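You operate a simulated robot arm through the tools that you are given. There is no shell and no other tool. Be economical: measure what you need, move in short steps, check, and stop when the job is done.

You run a simulated robot arm. Do the job below in one go: nothing can be reset, and whatever is moved stays where it is left.

Task
Pump the boat roller up to about 0.15 bar.
Fine: black adapter home in the valve, hose end home in the adapter, yellow knob on inflate; leave all connected, tee handle down, red adapter where it is.
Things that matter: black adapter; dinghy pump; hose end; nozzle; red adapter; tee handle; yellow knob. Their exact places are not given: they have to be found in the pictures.

Only the result counts: the job must be done as asked and must still hold three seconds after the hand-in. Knocking over, shifting, dropping, spilling or breaking anything else fails it.

Robot
A 6-joint arm with a two-finger parallel gripper on a trunk, on a base that drives. Base frame: it is fixed to the floor where the robot stands at the start and does not move with it; the origin is under the middle of the robot, x ahead of it, y to its left, z up; the surface under the hand at the start is at about z = 0.4. Readings come in m, rad, newtons and seconds.
With the tool pointing down near the work surface it reaches from about 0.44 to 0.8 m from the robot's upright axis, wherever it stands. Its first joint turns from -2.601 to 2.601 rad. Places, roughly: dinghy pump [0.6, 0.2, 0.6]; tee handle [0.6, 0.2, 0.8]; yellow knob [0.5, 0.2, 0.7]. Payload 3.43 kg.
The tool frame sits at the grasp point between the pads (the TCP): z along the fingers, y along the line on which they close. The tips reach 0.034 m beyond it. Largest opening 0.128 m; finger width 0.024, thickness 0.012; the body of the gripper, 0.048 by 0.13 m, starts 0.096 m behind the TCP.
Orientation is that of the tool frame in the base frame, as a unit quaternion [w, x, y, z]. With the fingers straight down and closing along the base's y, the tool's x points along the base's -x, its y along +y and its z along -z.

Tools
- The arm moves only by the tool step_arm. Its argument "series" is a list of rows, each a list of 6 numbers: the shift along the base's x, y, z in units of 20 mm (1.0 is 20 mm), then the turn, a rotation vector about the base's x, y, z in units of 6 degrees (1.0 is 6 degrees). In form: [[x, y, z, wx, wy, wz], ...]. A call has 1 to 12 rows; each row shifts and turns the commanded pose from where the row before left it. "fingers" is the opening, from 0 (shut) to 1 (fully open), set as the call begins (left out, the last holds). A call with a number of a shift or a turn outside -1 to 1 is refused whole. Rows are played at 5 a second. More than 0.05 m and 0.15 rad between two rows, or a gripper value outside its range, and nothing of the call is played. A pose out of reach is approached as far as the arm can. The call stops where the force on the tool passes 90 N (or 10 N more than at its start, if that is more) or the arm is blocked; 0.2 s more then pass. Each finger travels about 0.108 m/s and halts on what it meets, pressing with about 23 N; the grip force reading is that of the motor and also rises with nothing between the fingers. The clock runs only during rows and for 0.2 s after the last one: add rows that do not move to give the fingers time. It gives the time, the measured TCP pose, the force on the tool (base axes), the opening and the grip force at its end, in the units of the frame above (readings bear some noise), with the torque about the TCP (base axes, N m) and any sound that the robot's microphone picked up.
- Cameras (640 x 400 px; columns grow to the right, rows downward): "scene" is now at [0.0291, 0.1604, 1.645]; the picture's right is [-0.09, -1.00, 0.00], its down [-0.80, 0.07, -0.60] and it looks along [0.59, -0.05, -0.80] (base axes); focal length 280 px, centre (320, 200). "wrist" rides on the gripper at [0.076, -0.011, -0.16] in the tool frame; the picture's right is [0.15, 0.99, 0.00], its down [-0.88, 0.13, -0.46] and it looks along [-0.45, 0.07, 0.89] (tool axes); focal length 234 px, centre (320, 200).
- camera(camera): a new picture of that camera. It takes no simulated time.
- move_column(by): slides the trunk up (or, below 0, down) by that many m; the arm and the scene camera ride with it, the base frame stays. It gives what a move gives, with no picture.
- roll_base(legs): drives the robot by 1 to 6 legs, each [ahead, turn to the left] in m and rad, along the robot's own axes; the way and the turn of a leg run together, so that a leg with both is an arc; at most 1.5 m and 3.142 rad a leg. The arm and the cameras ride along, it lands a little off, and it stops where it bumps. It gives what a move gives.
- pan_tilt(pan, tilt): turns the head with the scene camera to pan (to the left, within 2.705 rad either way) and tilt (down, from -0.506 to 1.204), counted from straight ahead of the robot. It gives what a move gives.
- probe_pixels(camera, pixels): for up to 12 pixels [column, row] of the newest picture of that camera ("zoom" is the newest enlarged one), the place [x, y, z] in the base frame of the surface seen there, good to about 0.003 m. It takes no simulated time.
- close_up(camera, box): a new picture of the part [left, top, right, bottom] of that camera's present view, enlarged. It takes no simulated time.
- finish_job(): hands the job in; it is judged then, once.

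Keep the steps short. Do not move on a guess: measure, check each grasp and each placing, and mend mistakes. In all there are 80 turns and 48 pictures (those below and enlarged ones count). Leave the gripper open and the arm clear of the work at the hand-in unless told otherwise, and finish with a single line.

The tools are called after ">>>" by a JSON object that holds its "op" and its "data". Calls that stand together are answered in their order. step_arm: Moves the arm, as the interface text tells. Its arguments: {"type":"object","properties":{"series":{"type":"array","items":{"type":"array","items":{"type":"number"}}},"fingers":{"type":"number"}},"required":["series"]} The other tools are called the same way: move_column (by) slides the trunk up or down; roll_base (legs) drives the base; pan_tilt (pan, tilt) turns the head that bears the scene camera; camera (camera) takes a picture; probe_pixels (camera, pixels) gives the place of the surface under pixels of a picture; close_up (camera, box) takes an enlarged picture of a part of a camera's view; finish_job () hands the job in.

At the start:

```text
time_s: 0.0
position: [0.6591, 0.1734, 0.9996]
tool_rot: [0.0, 0.003, 1.0, 0.0]
ft_force: [0.7, 0.0, -0.6]
moment: [0.0, 0.01, 0.02]
finger_gap: 0.128
finger_force: 0.1
trunk travel left (down, up): [-0.675, 0.035]
robot x, y, heading: [0.0016, -0.0039, -0.005]
head pan, tilt: [-0.087, 0.934]
```

scene: 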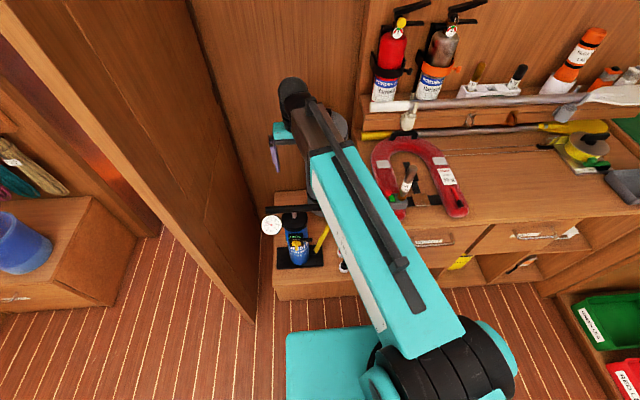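
wrist: 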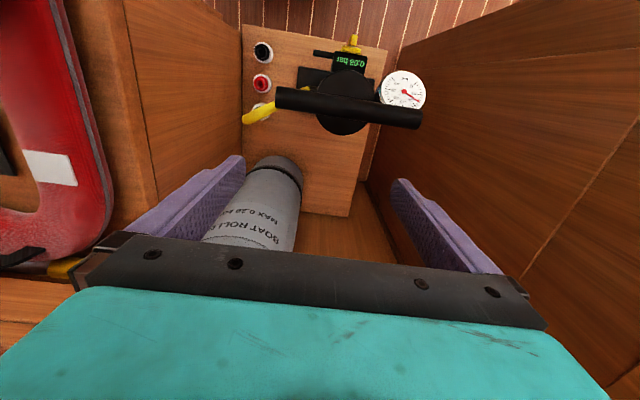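

I see the pump with gauge, the black and red adapters and the grey roller in the wrist view. I enlarge both views to look at details.

>>> {"op": "close_up", "data": {"camera": "wrist", "box": [200, 20, 440, 250]}}

>>> {"op": "close_up", "data": {"camera": "scene", "box": [250, 170, 410, 290]}}

>>> {"op": "probe_pixels", "data": {"camera": "wrist", "pixels": [[263, 51], [262, 83], [262, 112], [280, 98], [412, 118], [345, 88], [352, 45], [404, 90], [280, 165], [265, 220], [250, 60], [340, 190]]}}

```text
1.74 times, centred on (320, 135) of wrist
```

zoom: 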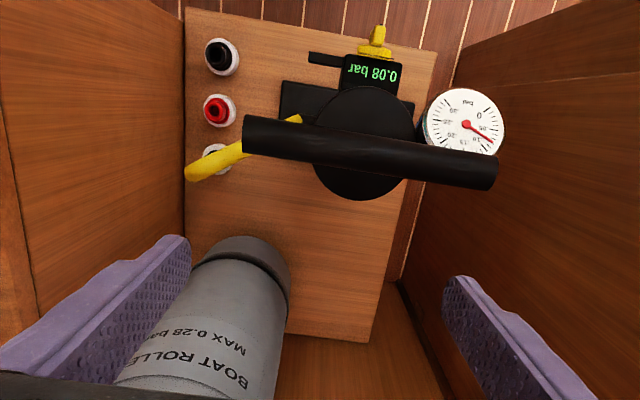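

```text
3.33 times, centred on (330, 230) of scene
```

zoom: 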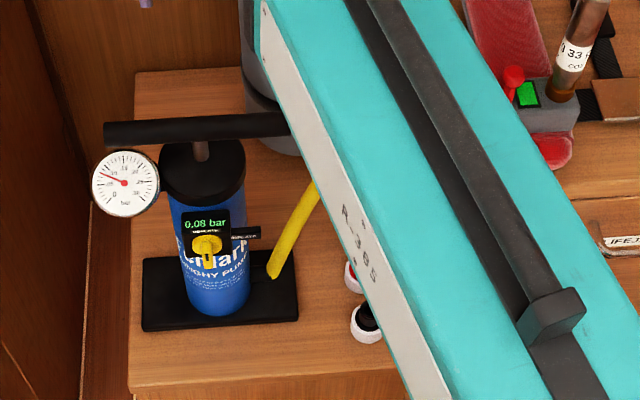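

```text
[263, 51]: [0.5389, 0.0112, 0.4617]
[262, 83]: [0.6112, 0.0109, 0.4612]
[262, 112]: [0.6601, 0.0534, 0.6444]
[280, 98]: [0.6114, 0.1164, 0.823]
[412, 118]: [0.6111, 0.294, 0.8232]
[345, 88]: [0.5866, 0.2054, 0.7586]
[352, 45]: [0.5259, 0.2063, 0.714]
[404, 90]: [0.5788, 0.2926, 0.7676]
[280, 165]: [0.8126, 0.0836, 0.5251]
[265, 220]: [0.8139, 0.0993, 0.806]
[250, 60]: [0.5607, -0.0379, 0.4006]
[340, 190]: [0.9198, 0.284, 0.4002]
```

Next I probe the surroundings in the scene picture to know what clearances I have.

>>> {"op": "probe_pixels", "data": {"camera": "scene", "pixels": [[290, 100], [298, 155], [400, 195], [455, 200], [500, 180], [345, 268], [460, 262], [430, 240], [410, 120], [230, 200], [275, 160], [320, 235]]}}

>>> {"op": "probe_pixels", "data": {"camera": "wrist", "pixels": [[50, 165], [110, 100], [200, 100], [240, 30], [30, 30], [250, 200], [290, 240], [278, 185], [500, 100], [300, 165], [246, 118], [320, 235]]}}

```text
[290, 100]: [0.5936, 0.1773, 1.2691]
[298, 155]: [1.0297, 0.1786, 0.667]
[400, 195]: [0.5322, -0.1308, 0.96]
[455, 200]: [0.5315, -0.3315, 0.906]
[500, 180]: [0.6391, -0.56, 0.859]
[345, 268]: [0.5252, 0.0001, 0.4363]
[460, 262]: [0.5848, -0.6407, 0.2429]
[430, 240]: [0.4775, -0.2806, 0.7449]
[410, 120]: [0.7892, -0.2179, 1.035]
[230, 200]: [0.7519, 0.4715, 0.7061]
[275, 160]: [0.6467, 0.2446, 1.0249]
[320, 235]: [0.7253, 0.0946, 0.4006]
```

```text
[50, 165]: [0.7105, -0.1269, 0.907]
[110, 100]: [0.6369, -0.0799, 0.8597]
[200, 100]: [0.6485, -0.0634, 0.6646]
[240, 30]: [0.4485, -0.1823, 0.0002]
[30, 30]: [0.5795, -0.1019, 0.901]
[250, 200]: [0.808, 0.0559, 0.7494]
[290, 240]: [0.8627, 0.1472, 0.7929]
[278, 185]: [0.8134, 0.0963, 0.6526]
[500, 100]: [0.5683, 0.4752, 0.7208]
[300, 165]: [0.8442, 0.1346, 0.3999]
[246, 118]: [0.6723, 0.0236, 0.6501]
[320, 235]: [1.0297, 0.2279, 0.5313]
```

The niche floor is at z=0.4 and the bench top at about 0.86. The roller is upright, near x=0.86, y=0.1. The arm blocks the scene view, so I raise it and move it to the right over the bench.

>>> {"op": "step_arm", "data": {"series": [[0, 0, 1, 0, 0, 0], [0, 0, 1, 0, 0, 0], [0, 0, 1, 0, 0, 0], [0, 0, 1, 0, 0, 0], [0, 0, 1, 0, 0, 0], [0, 0, 1, 0, 0, 0], [-0.5, -1, 0, 0, 0, 0], [-0.5, -1, 0, 0, 0, 0], [-0.5, -1, 0, 0, 0, 0], [-0.5, -1, 0, 0, 0, 0], [-0.5, -1, 0, 0, 0, 0], [-0.5, -1, 0, 0, 0, 0]]}}

>>> {"op": "step_arm", "data": {"series": [[-0.5, -1, 0, 0, 0, 0], [-0.5, -1, 0, 0, 0, 0], [-0.5, -1, 0, 0, 0, 0], [-0.5, -1, 0, 0, 0, 0], [-0.5, -1, 0, 0, 0, 0], [-0.5, -1, 0, 0, 0, 0], [0, -1, 0, 0, 0, 0], [0, -1, 0, 0, 0, 0], [0, -1, 0, 0, 0, 0]]}}

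>>> {"op": "camera", "data": {"camera": "scene"}}

```text
time_s: 2.4
position: [0.6145, 0.0771, 1.1214]
tool_rot: [0.007, 0.006, 1.0, 0.003]
ft_force: [9.1, -1.7, -13.9]
moment: [0.64, 0.52, 0.41]
finger_gap: 0.1279
finger_force: 0.1
trunk travel left (down, up): [-0.675, 0.035]
robot x, y, heading: [-0.0038, -0.0026, -0.003]
head pan, tilt: [-0.087, 0.934]
stopped in row 12: the force on the tool passed its limit at 101 N (the readings are from after the stop); the commanded pose is now the measured one
```

```text
time_s: 3.0
position: [0.601, 0.0424, 1.1192]
tool_rot: [0.013, 0.012, 1.0, 0.003]
ft_force: [9.0, -3.9, -15.2]
moment: [0.66, 0.4, 0.37]
finger_gap: 0.1278
finger_force: 0.1
trunk travel left (down, up): [-0.675, 0.035]
robot x, y, heading: [-0.0014, -0.0038, -0.003]
head pan, tilt: [-0.087, 0.934]
stopped in row 2: the force on the tool passed its limit at 95 N (the readings are from after the stop); the commanded pose is now the measured one
```

```text
43 pictures are left
```

scene: 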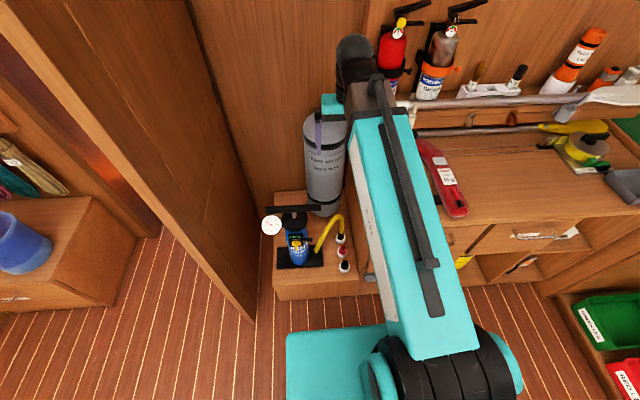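

Something is being touched. I enlarge the view around the gripper to find what it is.

>>> {"op": "close_up", "data": {"camera": "scene", "box": [240, 20, 480, 170]}}

>>> {"op": "camera", "data": {"camera": "wrist"}}

>>> {"op": "probe_pixels", "data": {"camera": "scene", "pixels": [[325, 125], [325, 180], [310, 110], [335, 105], [355, 50], [400, 60], [400, 105], [412, 115], [340, 110], [375, 70], [445, 165], [336, 238]]}}

```text
2.67 times, centred on (360, 95) of scene
```

zoom: 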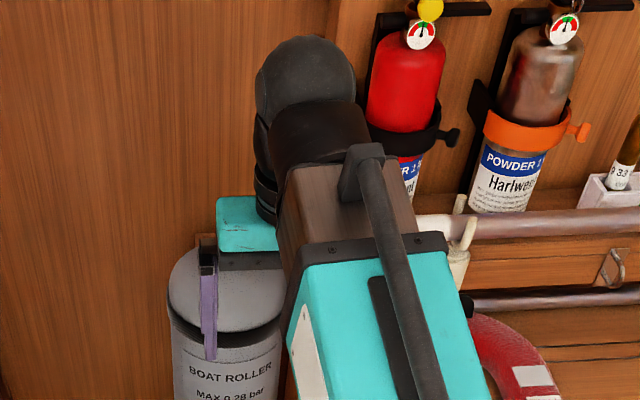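

```text
41 pictures are left
```

wrist: 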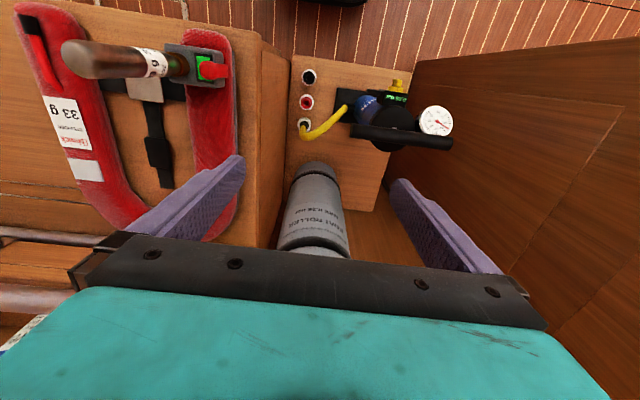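

```text
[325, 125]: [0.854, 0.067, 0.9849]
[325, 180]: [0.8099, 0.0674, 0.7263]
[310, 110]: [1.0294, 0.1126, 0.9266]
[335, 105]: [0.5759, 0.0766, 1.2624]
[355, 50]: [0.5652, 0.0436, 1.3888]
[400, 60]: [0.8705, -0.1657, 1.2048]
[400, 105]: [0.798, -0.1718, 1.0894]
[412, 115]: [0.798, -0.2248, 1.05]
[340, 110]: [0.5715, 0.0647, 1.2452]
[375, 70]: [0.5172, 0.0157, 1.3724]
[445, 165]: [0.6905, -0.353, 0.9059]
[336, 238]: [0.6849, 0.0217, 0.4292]
```

Nothing visible touches the hand, so the reading may come from the folded arm pose. I move forward a little and check whether the force falls.

>>> {"op": "step_arm", "data": {"series": [[0.5, 0, 0, 0, 0, 0], [0.5, 0, 0, 0, 0, 0], [0, 0, 0, 0, 0, 0], [0, 0, 0, 0, 0, 0]]}}

```text
time_s: 4.0
position: [0.6199, 0.042, 1.1213]
tool_rot: [0.012, 0.012, 1.0, 0.003]
ft_force: [-0.1, 0.0, -0.6]
moment: [-0.05, -0.01, 0.01]
finger_gap: 0.1279
finger_force: 0.0
trunk travel left (down, up): [-0.675, 0.035]
robot x, y, heading: [0.0, -0.0029, -0.004]
head pan, tilt: [-0.087, 0.934]
```

The force is gone. I continue to the right without pulling in.

>>> {"op": "step_arm", "data": {"series": [[0, -0.8, 0, 0, 0, 0], [0, -0.8, 0, 0, 0, 0], [0, -0.8, 0, 0, 0, 0], [0, -0.8, 0, 0, 0, 0], [0, -0.8, 0, 0, 0, 0], [0, -0.8, 0, 0, 0, 0], [0, -0.8, 0, 0, 0, 0], [0, -0.8, 0, 0, 0, 0], [0, -0.8, 0, 0, 0, 0], [0, -0.8, 0, 0, 0, 0], [0, -0.8, 0, 0, 0, 0], [0, -0.8, 0, 0, 0, 0]]}}

>>> {"op": "close_up", "data": {"camera": "scene", "box": [250, 100, 410, 200]}}

>>> {"op": "close_up", "data": {"camera": "scene", "box": [250, 190, 370, 280]}}

```text
time_s: 6.6
position: [0.6204, -0.1501, 1.1186]
tool_rot: [0.011, 0.012, 1.0, 0.004]
ft_force: [-1.2, -0.3, 0.2]
moment: [0.02, -0.03, 0.0]
finger_gap: 0.1277
finger_force: 0.0
trunk travel left (down, up): [-0.675, 0.035]
robot x, y, heading: [0.0032, -0.0018, -0.002]
head pan, tilt: [-0.087, 0.934]
```

```text
4.00 times, centred on (330, 150) of scene
```

zoom: 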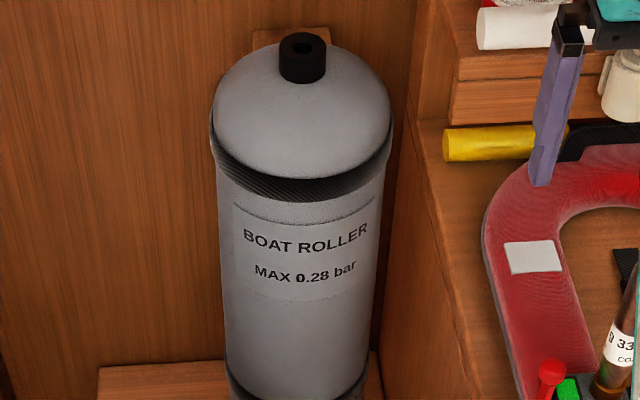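

```text
4.44 times, centred on (310, 235) of scene
```

zoom: 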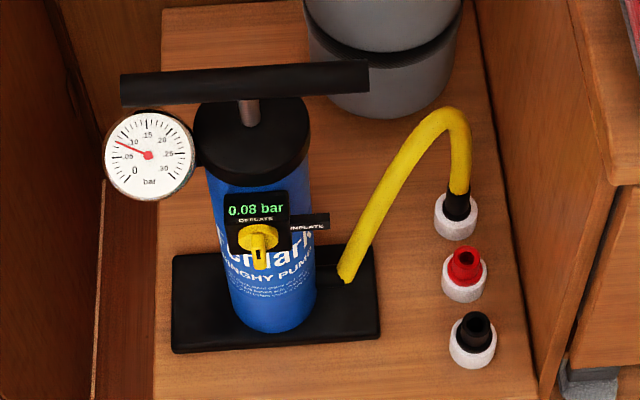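

I can see everything now: the valve on top of the roller, the hose end in the rear cup, red in the middle cup and black in the front cup. I take careful measurements.

>>> {"op": "probe_pixels", "data": {"camera": "zoom", "pixels": [[473, 325], [472, 318], [490, 325], [473, 345], [466, 258], [455, 205], [457, 190], [455, 150], [450, 120], [430, 110], [342, 275], [258, 238]]}}

>>> {"op": "close_up", "data": {"camera": "scene", "box": [300, 95, 350, 125]}}

>>> {"op": "probe_pixels", "data": {"camera": "zoom", "pixels": [[325, 170], [310, 175], [290, 182], [360, 182], [325, 230], [325, 160], [325, 205], [280, 220], [375, 220], [325, 260], [325, 350], [200, 250]]}}

```text
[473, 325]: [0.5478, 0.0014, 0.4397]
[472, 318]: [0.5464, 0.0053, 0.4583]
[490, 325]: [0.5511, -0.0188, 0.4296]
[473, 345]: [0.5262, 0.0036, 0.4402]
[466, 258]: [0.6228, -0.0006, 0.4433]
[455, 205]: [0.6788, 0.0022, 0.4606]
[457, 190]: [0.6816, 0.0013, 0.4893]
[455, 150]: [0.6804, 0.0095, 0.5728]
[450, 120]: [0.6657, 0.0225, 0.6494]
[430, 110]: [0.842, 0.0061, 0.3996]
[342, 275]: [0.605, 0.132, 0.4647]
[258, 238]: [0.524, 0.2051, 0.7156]
```

```text
12.80 times, centred on (325, 110) of scene
```

zoom: 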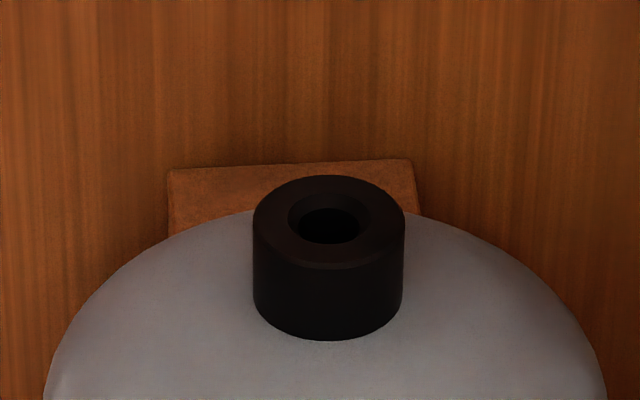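

```text
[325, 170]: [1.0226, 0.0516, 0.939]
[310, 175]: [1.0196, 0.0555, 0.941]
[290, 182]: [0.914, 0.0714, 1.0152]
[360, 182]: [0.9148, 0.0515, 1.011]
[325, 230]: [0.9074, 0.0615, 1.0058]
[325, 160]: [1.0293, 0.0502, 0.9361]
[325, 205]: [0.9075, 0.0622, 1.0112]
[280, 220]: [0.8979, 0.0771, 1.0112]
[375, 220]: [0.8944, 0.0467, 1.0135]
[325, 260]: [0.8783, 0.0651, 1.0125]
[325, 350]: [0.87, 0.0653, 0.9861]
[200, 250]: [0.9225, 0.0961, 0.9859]
```

The valve is centred near (0.897, 0.063) with its top at z≈1.013. I now map the hose path, the cups and the side wall so I can choose a safe approach angle.

>>> {"op": "close_up", "data": {"camera": "scene", "box": [312, 205, 376, 275]}}

```text
5.71 times, centred on (344, 240) of scene
```

zoom: 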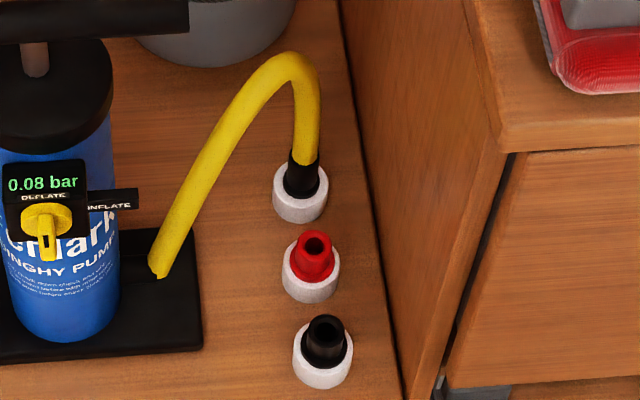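

>>> {"op": "probe_pixels", "data": {"camera": "zoom", "pixels": [[170, 240], [200, 170], [230, 115], [260, 75], [290, 60], [305, 80], [305, 130], [300, 180], [370, 200], [325, 340], [325, 362], [355, 100]]}}

>>> {"op": "probe_pixels", "data": {"camera": "zoom", "pixels": [[305, 160], [300, 195], [300, 210], [315, 245], [315, 265], [318, 290], [335, 345], [440, 200], [480, 100], [450, 350], [40, 215], [110, 200]]}}

```text
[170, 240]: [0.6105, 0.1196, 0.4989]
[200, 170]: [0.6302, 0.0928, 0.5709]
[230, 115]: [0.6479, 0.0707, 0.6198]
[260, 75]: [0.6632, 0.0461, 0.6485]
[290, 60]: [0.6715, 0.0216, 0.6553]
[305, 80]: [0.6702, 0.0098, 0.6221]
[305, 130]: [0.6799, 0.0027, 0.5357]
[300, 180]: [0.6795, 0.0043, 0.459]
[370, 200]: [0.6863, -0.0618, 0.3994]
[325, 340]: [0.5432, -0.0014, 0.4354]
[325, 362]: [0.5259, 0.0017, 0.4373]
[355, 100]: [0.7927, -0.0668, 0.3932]
```

```text
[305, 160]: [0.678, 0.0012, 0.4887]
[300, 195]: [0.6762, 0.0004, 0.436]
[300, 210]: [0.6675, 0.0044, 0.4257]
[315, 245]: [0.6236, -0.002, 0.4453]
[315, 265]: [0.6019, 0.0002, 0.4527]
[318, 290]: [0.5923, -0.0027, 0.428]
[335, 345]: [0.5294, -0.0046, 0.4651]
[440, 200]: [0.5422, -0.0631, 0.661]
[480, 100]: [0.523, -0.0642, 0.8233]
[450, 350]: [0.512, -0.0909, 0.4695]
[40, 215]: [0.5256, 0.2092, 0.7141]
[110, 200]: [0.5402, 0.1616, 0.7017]
```

The side wall is at y=-0.063 and starts at x≈0.51, and the hose arches to the left of the cups. I'll approach with the hand pitched about 45° and yawed a little, coming from the front-left. I start by tilting the tool here, clear of everything.

>>> {"op": "step_arm", "data": {"series": [[0, 0, 0, 0, -0.8, 0], [0, 0, 0, 0, -0.8, 0], [0, 0, 0, 0, -0.8, 0], [0, 0, 0, 0, -0.8, 0], [0, 0, 0, 0, -0.8, 0], [0, 0, 0, 0, -0.8, 0], [0, 0, 0, 0, -0.8, 0], [0, 0, 0, 0, -0.8, 0], [0, 0, 0, 0, -0.8, -0.5], [0, 0, 0, 0, -0.3, -0.5], [0, 0, 0, 0, 0, -0.5], [0, 0, 0, 0, 0, -0.5]]}}

```text
time_s: 9.2
position: [0.7145, -0.1818, 1.1473]
tool_rot: [0.391, 0.107, 0.913, -0.031]
ft_force: [0.2, 0.2, -0.3]
moment: [-0.02, 0.0, -0.01]
finger_gap: 0.1283
finger_force: 0.1
out of reach, approached as far as the arm can: row 5, 6, 7, 8, 9, 10, 12
trunk travel left (down, up): [-0.675, 0.035]
robot x, y, heading: [-0.0029, -0.0043, 0.0]
head pan, tilt: [-0.087, 0.934]
```

The pose was too close in, so the TCP drifted forward to x=0.71. I drive straight back 0.2 m, which takes it away from the shelf.

>>> {"op": "roll_base", "data": {"legs": [[-0.2, 0]]}}

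```text
time_s: 10.9
position: [0.518, -0.1843, 1.1466]
tool_rot: [0.391, 0.109, 0.914, -0.032]
ft_force: [0.2, -0.7, 0.5]
moment: [0.02, -0.03, 0.01]
finger_gap: 0.1278
finger_force: 0.0
trunk travel left (down, up): [-0.675, 0.035]
robot x, y, heading: [-0.1935, -0.0044, -0.005]
head pan, tilt: [-0.087, 0.934]
```

Orientation is good, with the tool tilted 45° and yawed -11°. I move left to line up with the cups and lower to about z=1.06, closing the fingers to half.

>>> {"op": "step_arm", "data": {"series": [[-0.2, 1, -0.4, 0, 0, 0], [-0.2, 1, -0.4, 0, 0, 0], [-0.2, 1, -0.4, 0, 0, 0], [-0.2, 1, -0.4, 0, 0, 0], [-0.2, 1, -0.4, 0, 0, 0], [-0.2, 1, -0.4, 0, 0, 0], [-0.2, 1, -0.4, 0, 0, 0], [-0.2, 1, -0.4, 0, 0, 0], [-0.2, 1, -0.4, 0, 0, 0], [-0.2, 1, -0.4, 0, 0, 0], [0, 0, 0, 0, 0, 0]], "fingers": 0.5}}

>>> {"op": "move_column", "data": {"by": -0.5}}

>>> {"op": "camera", "data": {"camera": "wrist"}}

>>> {"op": "camera", "data": {"camera": "scene"}}

```text
time_s: 13.3
position: [0.5481, 0.0079, 1.0785]
tool_rot: [0.391, 0.109, 0.913, -0.032]
ft_force: [0.0, 0.4, 0.2]
moment: [-0.01, -0.04, 0.01]
finger_gap: 0.0641
finger_force: 0.1
out of reach, approached as far as the arm can: row 1, 2, 3, 4, 5, 6, 7, 8, 9, 10
trunk travel left (down, up): [-0.675, 0.035]
robot x, y, heading: [-0.1952, -0.0041, -0.002]
head pan, tilt: [-0.087, 0.934]
```

```text
refused: -0.5 is not a number from -0.4 to 0.4
```

```text
36 pictures are left
```

wrist: 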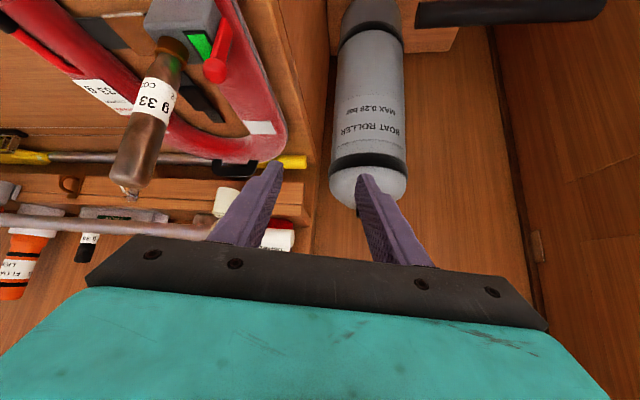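

```text
35 pictures are left
```

scene: 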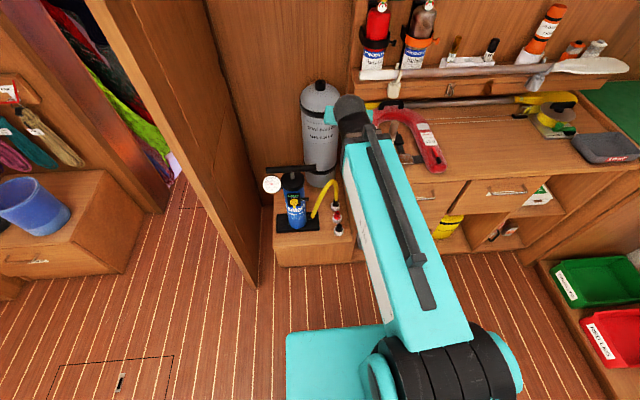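

At this tilt the arm cannot come closer than about 0.74 m to the robot. I drive back another 0.15 m and then lower the column in two parts.

>>> {"op": "roll_base", "data": {"legs": [[-0.15, 0]]}}

>>> {"op": "move_column", "data": {"by": -0.3}}

>>> {"op": "move_column", "data": {"by": -0.22}}

>>> {"op": "camera", "data": {"camera": "wrist"}}

>>> {"op": "camera", "data": {"camera": "scene"}}

```text
time_s: 14.8
position: [0.3921, 0.0081, 1.0785]
tool_rot: [0.39, 0.109, 0.914, -0.032]
ft_force: [0.2, -0.1, -0.1]
moment: [0.0, -0.01, 0.0]
finger_gap: 0.064
finger_force: 0.2
trunk travel left (down, up): [-0.675, 0.035]
robot x, y, heading: [-0.3487, -0.0038, -0.004]
head pan, tilt: [-0.087, 0.934]
```

```text
time_s: 17.8
position: [0.3933, 0.0077, 0.7776]
tool_rot: [0.39, 0.109, 0.914, -0.032]
ft_force: [0.1, 1.0, -0.1]
moment: [0.02, 0.01, 0.02]
finger_gap: 0.0641
finger_force: 0.0
trunk travel left (down, up): [-0.375, 0.335]
robot x, y, heading: [-0.3464, -0.0051, -0.005]
head pan, tilt: [-0.087, 0.934]
```

```text
time_s: 20.1
position: [0.3944, 0.0089, 0.5586]
tool_rot: [0.391, 0.108, 0.914, -0.032]
ft_force: [0.0, -0.3, -0.3]
moment: [0.01, -0.02, -0.01]
finger_gap: 0.0638
finger_force: 0.1
trunk travel left (down, up): [-0.155, 0.555]
robot x, y, heading: [-0.3491, -0.0027, -0.003]
head pan, tilt: [-0.087, 0.934]
```

```text
34 pictures are left
```

wrist: 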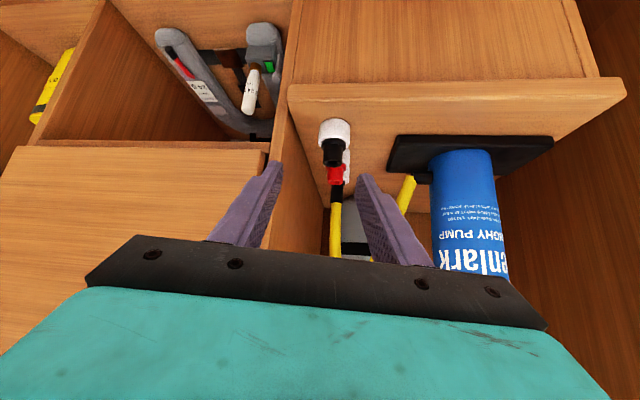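

```text
33 pictures are left
```

scene: 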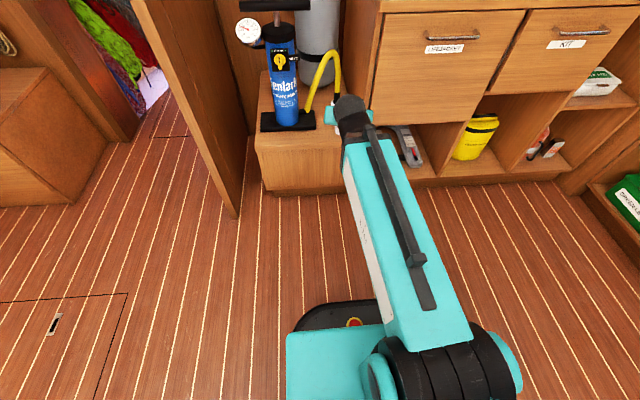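

I can see the black and red adapters between the fingers at about (333,150). I enlarge and measure.

>>> {"op": "close_up", "data": {"camera": "wrist", "box": [300, 110, 380, 190]}}

>>> {"op": "probe_pixels", "data": {"camera": "wrist", "pixels": [[333, 150], [333, 158], [325, 150], [342, 150], [333, 143], [333, 130], [335, 164], [333, 120], [335, 172], [335, 190], [320, 130], [349, 130]]}}

```text
5.00 times, centred on (340, 150) of wrist
```

zoom: 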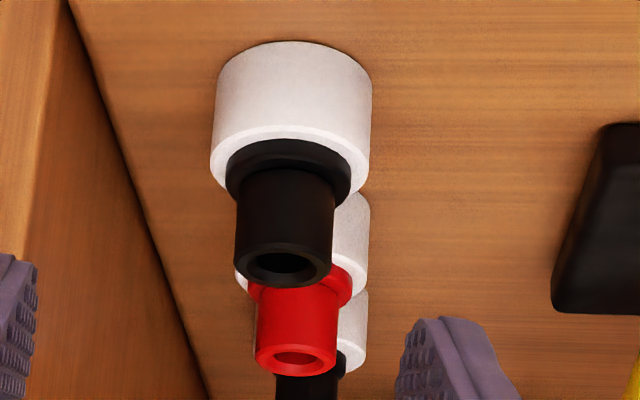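

```text
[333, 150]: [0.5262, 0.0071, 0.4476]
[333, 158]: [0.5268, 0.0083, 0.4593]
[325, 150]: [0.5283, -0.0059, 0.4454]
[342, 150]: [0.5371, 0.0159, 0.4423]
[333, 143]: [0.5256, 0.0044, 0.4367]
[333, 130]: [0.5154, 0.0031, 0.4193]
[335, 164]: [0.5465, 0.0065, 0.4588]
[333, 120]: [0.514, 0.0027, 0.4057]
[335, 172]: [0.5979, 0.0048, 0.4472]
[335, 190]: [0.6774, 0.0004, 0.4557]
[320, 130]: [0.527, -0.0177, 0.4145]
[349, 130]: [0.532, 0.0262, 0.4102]
```

The adapter's neck is about 27 mm wide, centred near (0.539, 0.005), and exposed from z 0.437 to 0.461. I move to a pre-grasp point 60 mm back along the tool axis and check.

>>> {"op": "step_arm", "data": {"series": [[0.82, 0.087, -0.446, 0, 0, 0], [0.82, 0.087, -0.446, 0, 0, 0], [0.82, 0.087, -0.446, 0, 0, 0], [0.82, 0.087, -0.446, 0, 0, 0], [0.82, 0.087, -0.446, 0, 0, 0], [0, 0, 0, 0, 0, 0]]}}

>>> {"op": "camera", "data": {"camera": "wrist"}}

```text
time_s: 21.6
position: [0.4734, 0.0172, 0.5113]
tool_rot: [0.39, 0.109, 0.914, -0.032]
ft_force: [1.0, -0.2, 0.2]
moment: [0.02, -0.01, 0.01]
finger_gap: 0.0638
finger_force: 0.0
trunk travel left (down, up): [-0.155, 0.555]
robot x, y, heading: [-0.3523, -0.0041, -0.007]
head pan, tilt: [-0.087, 0.934]
```

```text
31 pictures are left
```

wrist: 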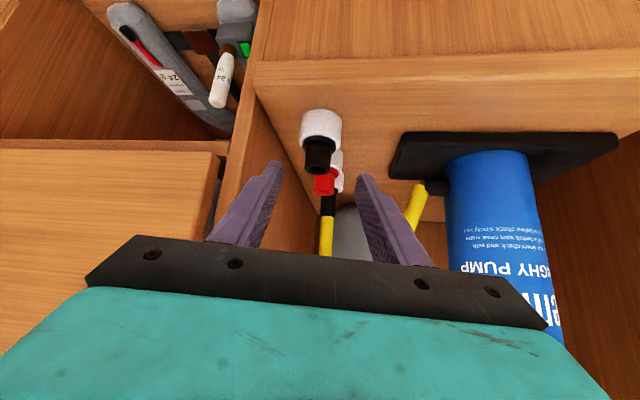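

The adapter sits between the fingertips. I measure the neck once more from this nearer view.

>>> {"op": "probe_pixels", "data": {"camera": "wrist", "pixels": [[318, 155], [308, 155], [327, 155], [330, 155], [305, 155], [318, 164], [318, 168], [318, 146], [318, 141], [302, 130], [340, 130], [321, 130]]}}

```text
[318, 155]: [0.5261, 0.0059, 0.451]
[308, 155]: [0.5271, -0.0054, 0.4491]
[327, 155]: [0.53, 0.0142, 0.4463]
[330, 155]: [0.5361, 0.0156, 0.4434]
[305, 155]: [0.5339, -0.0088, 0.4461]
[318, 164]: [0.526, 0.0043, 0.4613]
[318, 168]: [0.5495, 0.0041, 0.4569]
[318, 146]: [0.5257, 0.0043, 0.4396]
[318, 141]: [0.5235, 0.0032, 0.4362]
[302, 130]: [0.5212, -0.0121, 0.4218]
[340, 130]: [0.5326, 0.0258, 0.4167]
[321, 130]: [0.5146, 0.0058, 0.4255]
```

The centre is confirmed at (0.539, 0.004). I advance to the grasp pose, then close.

>>> {"op": "step_arm", "data": {"series": [[0.5725, -0.115, -0.485, 0, 0, 0], [0.5725, -0.115, -0.485, 0, 0, 0], [0.5725, -0.115, -0.485, 0, 0, 0], [0.5725, -0.115, -0.485, 0, 0, 0], [0, 0, 0, 0, 0, 0]]}}

>>> {"op": "camera", "data": {"camera": "wrist"}}

```text
time_s: 22.8
position: [0.5219, 0.0084, 0.475]
tool_rot: [0.39, 0.109, 0.914, -0.032]
ft_force: [-0.2, -0.7, 0.0]
moment: [0.01, 0.03, 0.01]
finger_gap: 0.0642
finger_force: 0.1
trunk travel left (down, up): [-0.155, 0.555]
robot x, y, heading: [-0.3536, -0.0033, -0.001]
head pan, tilt: [-0.087, 0.934]
```

```text
30 pictures are left
```

wrist: 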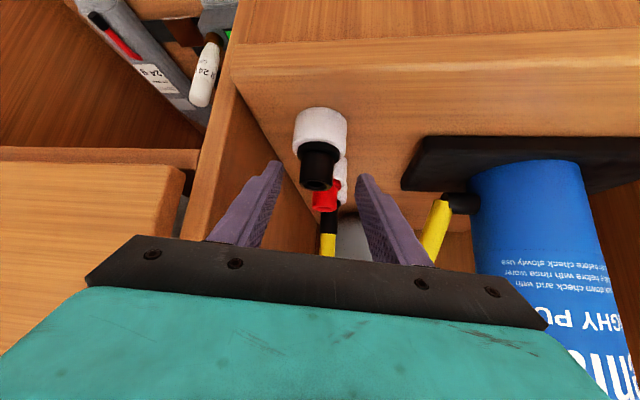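

The tips are level with the neck. I close the fingers.

>>> {"op": "step_arm", "data": {"series": [[0, 0, -0.1, 0, 0, 0], [0, 0, 0, 0, 0, 0], [0, 0, 0, 0, 0, 0], [0, 0, 0, 0, 0, 0], [0, 0, 0, 0, 0, 0]], "fingers": 0}}

>>> {"op": "close_up", "data": {"camera": "wrist", "box": [240, 90, 400, 210]}}

```text
time_s: 23.9
position: [0.5227, 0.0077, 0.4725]
tool_rot: [0.391, 0.109, 0.913, -0.033]
ft_force: [-3.4, -11.9, 0.8]
moment: [-0.59, 0.16, -0.26]
finger_gap: 0.0269
finger_force: 23.2
trunk travel left (down, up): [-0.155, 0.555]
robot x, y, heading: [-0.3516, -0.0027, -0.007]
head pan, tilt: [-0.087, 0.934]
```

```text
3.33 times, centred on (320, 150) of wrist
```

zoom: 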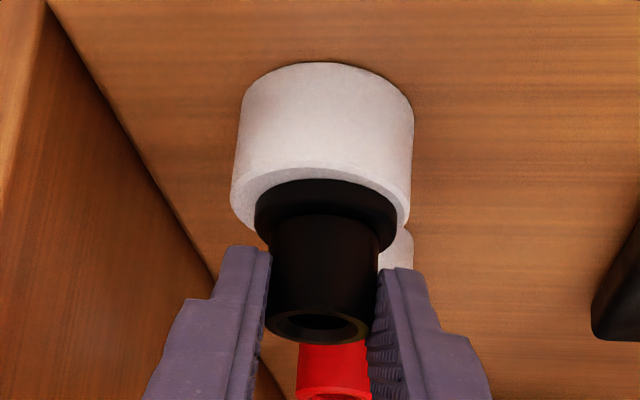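

It is gripped, with a gap of 26.9 mm. The small side force shows the hand is about a millimetre off, so I ease in -y and then lift straight up.

>>> {"op": "step_arm", "data": {"series": [[0, -0.05, 0, 0, 0, 0], [0, 0, 0.4, 0, 0, 0], [0, 0, 0.5, 0, 0, 0], [0, 0, 0.7, 0, 0, 0], [0, 0, 0.8, 0, 0, 0], [0, 0, 0.8, 0, 0, 0], [0, 0, 0.8, 0, 0, 0], [0, 0, 0, 0, 0, 0]]}}

>>> {"op": "close_up", "data": {"camera": "wrist", "box": [240, 90, 400, 210]}}

```text
time_s: 25.8
position: [0.5226, 0.0069, 0.5515]
tool_rot: [0.39, 0.108, 0.914, -0.031]
ft_force: [-0.2, 0.4, -0.8]
moment: [0.05, 0.03, -0.02]
finger_gap: 0.0001
finger_force: 22.7
trunk travel left (down, up): [-0.155, 0.555]
robot x, y, heading: [-0.3489, -0.0039, -0.005]
head pan, tilt: [-0.087, 0.934]
```

```text
3.33 times, centred on (320, 150) of wrist
```

zoom: 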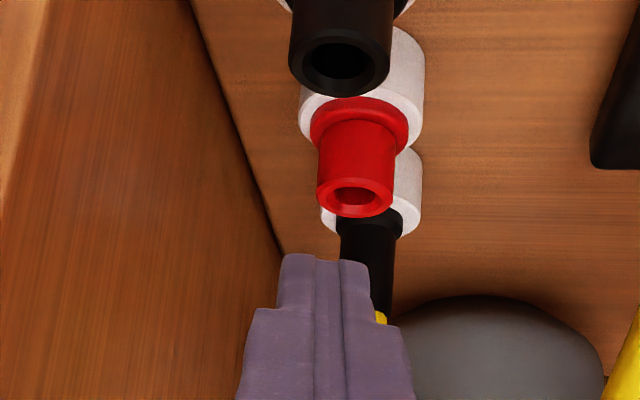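

The fingers slipped off and the adapter is still in its cup, undisturbed. I need more pad on the neck, so I back off, open, and make the tool steeper (about 20° from vertical).

>>> {"op": "step_arm", "data": {"series": [[-1, 0.1, 0.3, 0, 0, 0], [-1, 0.1, 0.3, 0, 0, 0], [-1, 0.1, 0.3, 0, 0, 0], [-1, 0.1, 0.3, 0, 0, 0], [-1, 0.1, 0.3, 0, 0, 0], [0, 0, 0, 0.235, 1, -0.3], [0, 0, 0, 0.235, 1, -0.3], [0, 0, 0, 0.235, 1, -0.3], [0, 0, 0, 0.235, 1, -0.3], [0, 0, 0, 0, 0, 0]], "fingers": 0.45}}

>>> {"op": "roll_base", "data": {"legs": [[0.1, 0]]}}

>>> {"op": "camera", "data": {"camera": "wrist"}}

```text
time_s: 27.9
position: [0.4212, 0.0177, 0.5827]
tool_rot: [0.185, 0.176, 0.966, -0.034]
ft_force: [0.2, 0.9, 0.3]
moment: [0.01, 0.01, 0.0]
finger_gap: 0.0576
finger_force: 0.1
trunk travel left (down, up): [-0.155, 0.555]
robot x, y, heading: [-0.3481, -0.0005, -0.003]
head pan, tilt: [-0.087, 0.934]
```

```text
time_s: 29.2
position: [0.5216, 0.0161, 0.5824]
tool_rot: [0.183, 0.176, 0.967, -0.033]
ft_force: [0.1, -1.1, 0.0]
moment: [0.01, 0.0, -0.03]
finger_gap: 0.0577
finger_force: 0.2
trunk travel left (down, up): [-0.155, 0.555]
robot x, y, heading: [-0.2508, -0.0043, -0.002]
head pan, tilt: [-0.087, 0.934]
```

```text
27 pictures are left
```

wrist: 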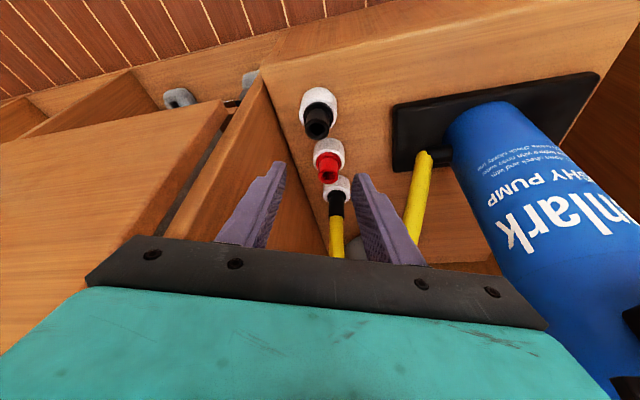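

The tool is now 21° from vertical and yawed -20°. I go down in line, then along the tool axis, so the tips end just above the adapter's flange.

>>> {"op": "step_arm", "data": {"series": [[-0.044, -0.04, -0.804, 0, 0, 0], [-0.044, -0.04, -0.804, 0, 0, 0], [-0.044, -0.04, -0.804, 0, 0, 0], [-0.044, -0.04, -0.804, 0, 0, 0], [-0.044, -0.04, -0.804, 0, 0, 0], [0.17, -0.063, -0.467, 0, 0, 0], [0.17, -0.063, -0.467, 0, 0, 0], [0.17, -0.063, -0.467, 0, 0, 0], [0, 0, 0, 0, 0, 0], [0, 0, 0, 0, 0, 0]]}}

>>> {"op": "close_up", "data": {"camera": "wrist", "box": [240, 90, 400, 210]}}

```text
time_s: 31.4
position: [0.5299, 0.0082, 0.476]
tool_rot: [0.184, 0.176, 0.966, -0.034]
ft_force: [0.2, -0.5, 0.3]
moment: [0.0, 0.04, 0.03]
finger_gap: 0.0576
finger_force: 0.1
trunk travel left (down, up): [-0.155, 0.555]
robot x, y, heading: [-0.2539, -0.0029, -0.002]
head pan, tilt: [-0.087, 0.934]
```

```text
3.33 times, centred on (320, 150) of wrist
```

zoom: 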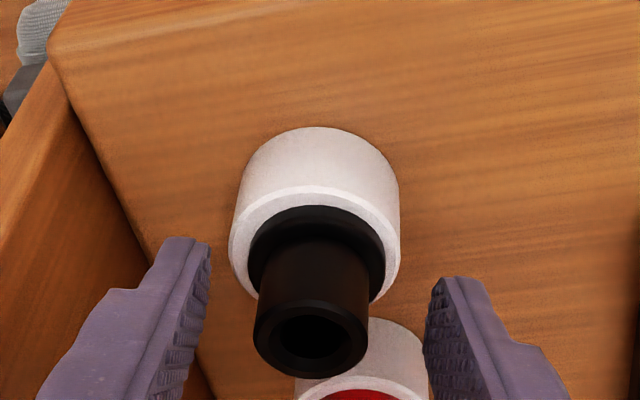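

The neck is well centred between the pads. I lower 2 mm, close, and lift slowly a short way.

>>> {"op": "step_arm", "data": {"series": [[-0.05, -0.02, -0.12, 0, 0, 0], [0, 0, 0, 0, 0, 0], [0, 0, 0, 0, 0, 0], [0, 0, 0, 0, 0, 0], [0, 0, 0, 0, 0, 0]], "fingers": 0}}

>>> {"op": "step_arm", "data": {"series": [[0, 0, 0.15, 0, 0, 0], [0, 0, 0.15, 0, 0, 0], [0, 0, 0.15, 0, 0, 0], [0, 0, 0.15, 0, 0, 0]]}}

>>> {"op": "close_up", "data": {"camera": "wrist", "box": [240, 90, 400, 210]}}

```text
time_s: 32.6
position: [0.5275, 0.0074, 0.4723]
tool_rot: [0.185, 0.175, 0.966, -0.034]
ft_force: [4.2, -0.7, 12.7]
moment: [-0.18, -0.44, 0.1]
finger_gap: 0.0266
finger_force: 23.0
trunk travel left (down, up): [-0.155, 0.555]
robot x, y, heading: [-0.2521, -0.0043, -0.004]
head pan, tilt: [-0.087, 0.934]
```

```text
time_s: 33.6
position: [0.5266, 0.0091, 0.4837]
tool_rot: [0.182, 0.176, 0.967, -0.033]
ft_force: [0.9, -5.1, -2.6]
moment: [-0.31, -0.06, -0.07]
finger_gap: 0.0262
finger_force: 22.8
trunk travel left (down, up): [-0.155, 0.555]
robot x, y, heading: [-0.2508, -0.0038, -0.001]
head pan, tilt: [-0.087, 0.934]
```

```text
3.33 times, centred on (320, 150) of wrist
```

zoom: 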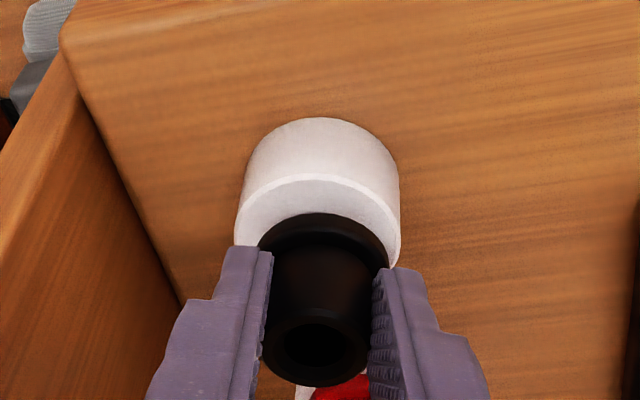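

The flange now stands clear of the cup rim, so it is coming out. I continue straight up.

>>> {"op": "step_arm", "data": {"series": [[0, 0, 0.2, 0, 0, 0], [0, 0, 0.2, 0, 0, 0], [0, 0, 0.3, 0, 0, 0], [0, 0, 0.3, 0, 0, 0], [0, 0, 0.5, 0, 0, 0], [0, 0, 0.5, 0, 0, 0], [0, 0, 0.5, 0, 0, 0], [0, 0, 0.5, 0, 0, 0], [0, 0, 0.5, 0, 0, 0], [0, 0, 0, 0, 0, 0]]}}

>>> {"op": "close_up", "data": {"camera": "wrist", "box": [200, 70, 440, 250]}}

```text
time_s: 35.8
position: [0.5263, 0.0076, 0.5533]
tool_rot: [0.184, 0.176, 0.967, -0.033]
ft_force: [0.0, 0.2, -1.0]
moment: [0.0, -0.03, 0.0]
finger_gap: 0.026
finger_force: 23.6
trunk travel left (down, up): [-0.155, 0.555]
robot x, y, heading: [-0.2479, -0.002, -0.007]
head pan, tilt: [-0.087, 0.934]
```

```text
2.22 times, centred on (320, 160) of wrist
```

zoom: 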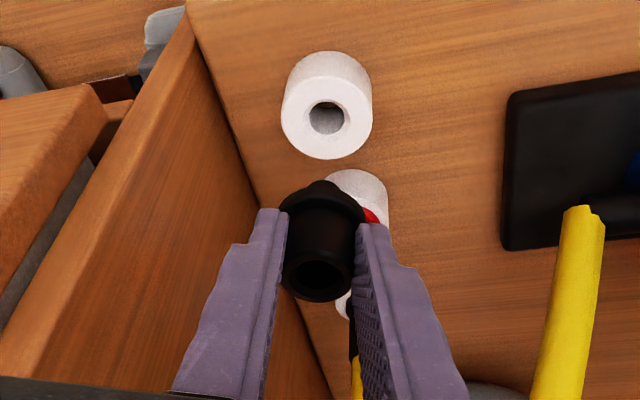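

The black adapter is out and held. I retract a little in x and raise the column.

>>> {"op": "step_arm", "data": {"series": [[-0.9, 0.1, 0.5, 0, 0, 0], [-0.9, 0.1, 0.5, 0, 0, 0], [-0.9, 0.1, 0.5, 0, 0, 0], [-0.9, 0.1, 0.5, 0, 0, 0], [0, 0, 0, 0, 0, 0]]}}

>>> {"op": "move_column", "data": {"by": 0.4}}

>>> {"op": "move_column", "data": {"by": 0.15}}

>>> {"op": "roll_base", "data": {"legs": [[0.29, 0]]}}

>>> {"op": "camera", "data": {"camera": "wrist"}}

```text
time_s: 37.0
position: [0.4548, 0.0164, 0.5957]
tool_rot: [0.183, 0.176, 0.967, -0.034]
ft_force: [0.1, 0.5, -0.4]
moment: [0.01, 0.0, 0.01]
finger_gap: 0.0257
finger_force: 22.9
trunk travel left (down, up): [-0.155, 0.555]
robot x, y, heading: [-0.2469, -0.0016, -0.01]
head pan, tilt: [-0.087, 0.934]
```

```text
time_s: 40.8
position: [0.4547, 0.016, 0.9937]
tool_rot: [0.183, 0.175, 0.967, -0.034]
ft_force: [-0.9, 0.0, 0.0]
moment: [0.01, 0.02, 0.05]
finger_gap: 0.0258
finger_force: 23.3
trunk travel left (down, up): [-0.555, 0.155]
robot x, y, heading: [-0.2459, -0.0006, -0.003]
head pan, tilt: [-0.087, 0.934]
```

```text
time_s: 42.5
position: [0.4542, 0.0154, 1.1431]
tool_rot: [0.183, 0.176, 0.967, -0.034]
ft_force: [-0.1, -0.2, -0.2]
moment: [-0.03, 0.02, 0.01]
finger_gap: 0.0259
finger_force: 22.8
trunk travel left (down, up): [-0.705, 0.005]
robot x, y, heading: [-0.2476, -0.0033, -0.004]
head pan, tilt: [-0.087, 0.934]
```

```text
time_s: 44.8
position: [0.7511, 0.0125, 1.146]
tool_rot: [0.183, 0.177, 0.966, -0.034]
ft_force: [0.1, -1.2, -0.8]
moment: [0.02, 0.03, -0.01]
finger_gap: 0.0257
finger_force: 22.9
trunk travel left (down, up): [-0.705, 0.005]
robot x, y, heading: [0.0439, -0.0022, -0.005]
head pan, tilt: [-0.087, 0.934]
```

```text
23 pictures are left
```

wrist: 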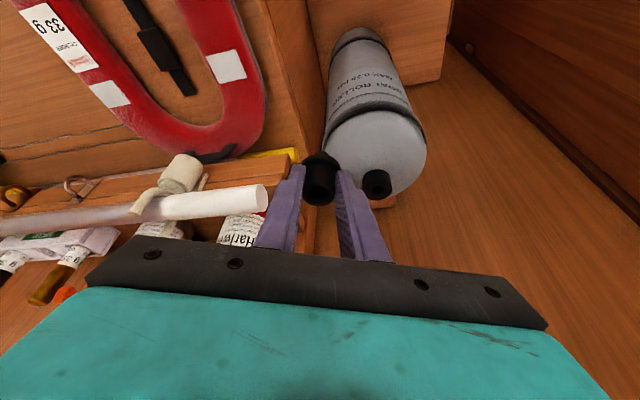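

Held and clear. I measure the adapter in the hand, the valve, and the nearby boathook tube end.

>>> {"op": "probe_pixels", "data": {"camera": "wrist", "pixels": [[376, 184], [376, 176], [368, 188], [386, 188], [378, 194], [360, 160], [320, 170], [320, 186], [311, 180], [329, 180], [320, 158], [262, 198]]}}

>>> {"op": "close_up", "data": {"camera": "wrist", "box": [280, 130, 440, 230]}}

>>> {"op": "probe_pixels", "data": {"camera": "zoom", "pixels": [[385, 200], [385, 218], [350, 215], [372, 180], [420, 215], [385, 250], [165, 130], [160, 190], [130, 130], [200, 130], [165, 100], [195, 185]]}}

```text
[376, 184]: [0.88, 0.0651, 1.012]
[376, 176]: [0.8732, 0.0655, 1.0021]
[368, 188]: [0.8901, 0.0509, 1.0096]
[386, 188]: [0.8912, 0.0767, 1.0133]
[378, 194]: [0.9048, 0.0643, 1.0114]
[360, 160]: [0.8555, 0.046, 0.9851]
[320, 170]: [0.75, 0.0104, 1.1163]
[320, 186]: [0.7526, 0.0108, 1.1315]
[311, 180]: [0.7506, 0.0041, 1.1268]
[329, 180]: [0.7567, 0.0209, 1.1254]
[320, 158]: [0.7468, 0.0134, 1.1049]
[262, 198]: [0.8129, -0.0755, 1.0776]
```

```text
4.00 times, centred on (360, 180) of wrist
```

zoom: 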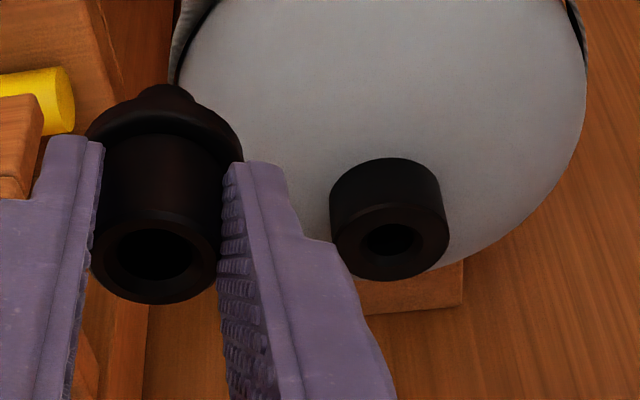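

```text
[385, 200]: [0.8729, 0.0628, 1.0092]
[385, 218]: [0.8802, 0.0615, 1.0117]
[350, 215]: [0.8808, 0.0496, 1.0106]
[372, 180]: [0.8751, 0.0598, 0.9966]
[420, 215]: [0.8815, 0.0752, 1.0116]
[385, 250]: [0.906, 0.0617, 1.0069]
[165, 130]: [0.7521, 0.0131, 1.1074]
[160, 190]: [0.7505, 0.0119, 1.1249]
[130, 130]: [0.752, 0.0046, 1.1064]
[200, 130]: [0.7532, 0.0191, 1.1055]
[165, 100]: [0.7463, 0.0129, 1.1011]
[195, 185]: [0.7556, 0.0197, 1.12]
```

The valve centre is (0.895, 0.063) with its top at 1.0125, and the adapter axis sits at TCP + (0.0125, -0.0035). I move horizontally to above the valve.

>>> {"op": "step_arm", "data": {"series": [[0.94, 0.386, 0, 0, 0, 0], [0.94, 0.386, 0, 0, 0, 0], [0.94, 0.386, 0, 0, 0, 0], [0.94, 0.386, 0, 0, 0, 0], [0.94, 0.386, 0, 0, 0, 0], [0.94, 0.386, 0, 0, 0, 0], [0.93, 0.386, 0, 0, 0, 0], [0, 0, 0, 0, 0, 0], [0, 0, 0, 0, 0, 0]]}}

>>> {"op": "close_up", "data": {"camera": "wrist", "box": [240, 90, 400, 210]}}

>>> {"op": "close_up", "data": {"camera": "scene", "box": [280, 40, 400, 120]}}

```text
time_s: 46.8
position: [0.8828, 0.0666, 1.1443]
tool_rot: [0.183, 0.177, 0.966, -0.033]
ft_force: [0.1, -0.2, 0.0]
moment: [-0.04, 0.03, 0.05]
finger_gap: 0.0257
finger_force: 22.8
trunk travel left (down, up): [-0.705, 0.005]
robot x, y, heading: [0.0448, -0.0046, -0.008]
head pan, tilt: [-0.087, 0.934]
```

```text
3.33 times, centred on (320, 150) of wrist
```

zoom: 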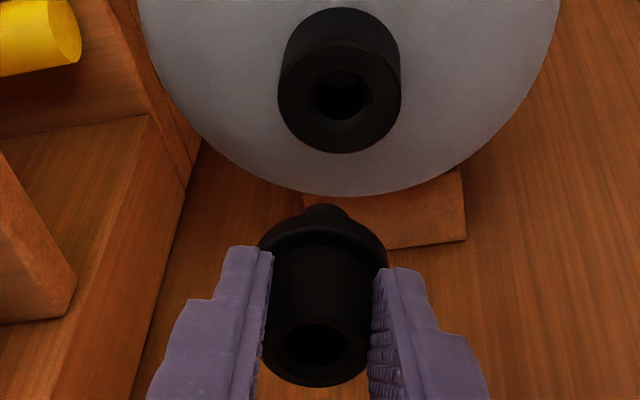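

```text
5.00 times, centred on (340, 80) of scene
```

zoom: 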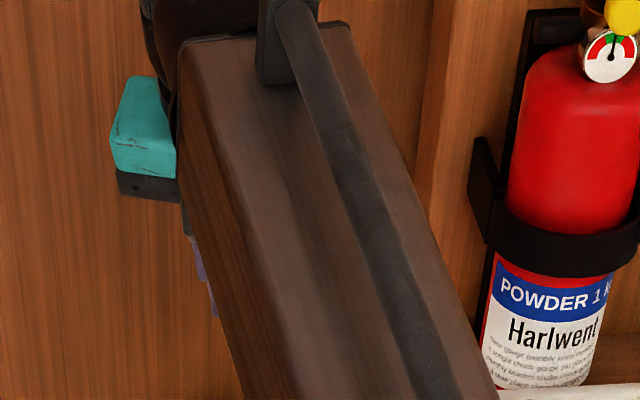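

Lined up according to the numbers. I descend to just above the valve and look again.

>>> {"op": "step_arm", "data": {"series": [[0, 0, -0.6, 0, 0, 0], [0, 0, -0.6, 0, 0, 0], [0, 0, -0.5, 0, 0, 0], [0, 0, -0.5, 0, 0, 0], [0, 0, 0, 0, 0, 0]]}}

>>> {"op": "close_up", "data": {"camera": "wrist", "box": [260, 80, 380, 200]}}

>>> {"op": "probe_pixels", "data": {"camera": "zoom", "pixels": [[320, 300], [320, 200], [320, 120], [320, 60], [270, 150], [370, 150], [270, 110], [370, 110], [320, 90], [320, 250], [320, 170], [320, 140]]}}

```text
time_s: 48.0
position: [0.8818, 0.0642, 1.0986]
tool_rot: [0.185, 0.177, 0.966, -0.034]
ft_force: [-0.6, 0.5, -0.6]
moment: [0.0, 0.0, -0.01]
finger_gap: 0.0261
finger_force: 22.4
trunk travel left (down, up): [-0.705, 0.005]
robot x, y, heading: [0.0465, -0.0037, -0.002]
head pan, tilt: [-0.087, 0.934]
```

```text
3.33 times, centred on (320, 140) of wrist
```

zoom: 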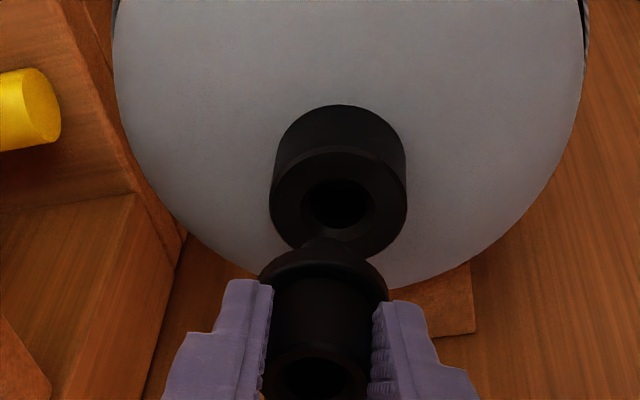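

```text
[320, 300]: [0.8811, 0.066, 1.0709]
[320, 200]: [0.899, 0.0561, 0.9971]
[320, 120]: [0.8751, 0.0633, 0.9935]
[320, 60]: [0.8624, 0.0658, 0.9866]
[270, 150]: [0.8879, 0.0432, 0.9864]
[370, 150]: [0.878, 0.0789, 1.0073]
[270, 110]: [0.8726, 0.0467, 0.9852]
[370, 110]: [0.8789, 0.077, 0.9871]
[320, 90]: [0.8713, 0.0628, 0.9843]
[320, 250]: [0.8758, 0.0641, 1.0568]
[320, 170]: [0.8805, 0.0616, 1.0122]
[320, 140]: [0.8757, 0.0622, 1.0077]
```

The adapter is about 2 mm too far in -y, and x looks right. I shift +2 mm in y and go down in small steps, watching the force.

>>> {"op": "step_arm", "data": {"series": [[0, 0.1, 0, 0, 0, 0], [0, 0, -0.3, 0, 0, 0], [0, 0, -0.2, 0, 0, 0], [0, 0, -0.2, 0, 0, 0], [0, 0, -0.2, 0, 0, 0], [0, 0, 0, 0, 0, 0]]}}

```text
time_s: 49.4
position: [0.8813, 0.0696, 1.0834]
tool_rot: [0.184, 0.177, 0.966, -0.034]
ft_force: [0.6, -0.9, -0.6]
moment: [0.01, 0.04, -0.02]
finger_gap: 0.0261
finger_force: 23.1
trunk travel left (down, up): [-0.705, 0.005]
robot x, y, heading: [0.0471, -0.0025, -0.009]
head pan, tilt: [-0.087, 0.934]
```

No contact yet. One more look before the plug enters.

>>> {"op": "close_up", "data": {"camera": "wrist", "box": [280, 100, 380, 180]}}

```text
5.00 times, centred on (330, 140) of wrist
```

zoom: 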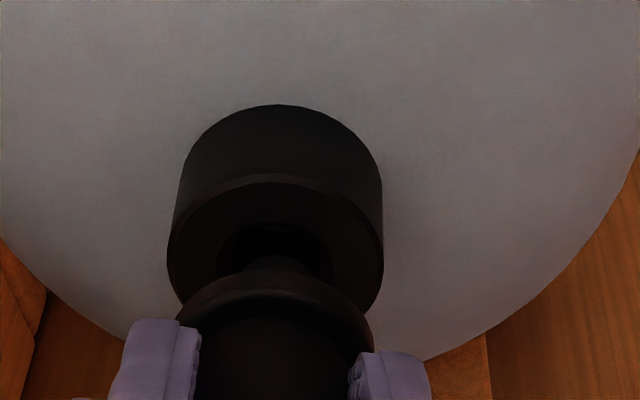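

The plug tip sits over the bore, at most about 0.8 mm to the left. I correct that and continue down.

>>> {"op": "step_arm", "data": {"series": [[0, -0.03, -0.15, 0, 0, 0], [0, 0, -0.15, 0, 0, 0], [0, 0, -0.15, 0, 0, 0], [0, 0, -0.15, 0, 0, 0], [0, 0, 0, 0, 0, 0]]}}

```text
time_s: 50.6
position: [0.8813, 0.0672, 1.0717]
tool_rot: [0.184, 0.177, 0.966, -0.034]
ft_force: [1.6, 0.0, 2.2]
moment: [-0.03, -0.09, 0.03]
finger_gap: 0.0259
finger_force: 22.6
trunk travel left (down, up): [-0.705, 0.005]
robot x, y, heading: [0.0469, -0.0061, -0.006]
head pan, tilt: [-0.087, 0.934]
```

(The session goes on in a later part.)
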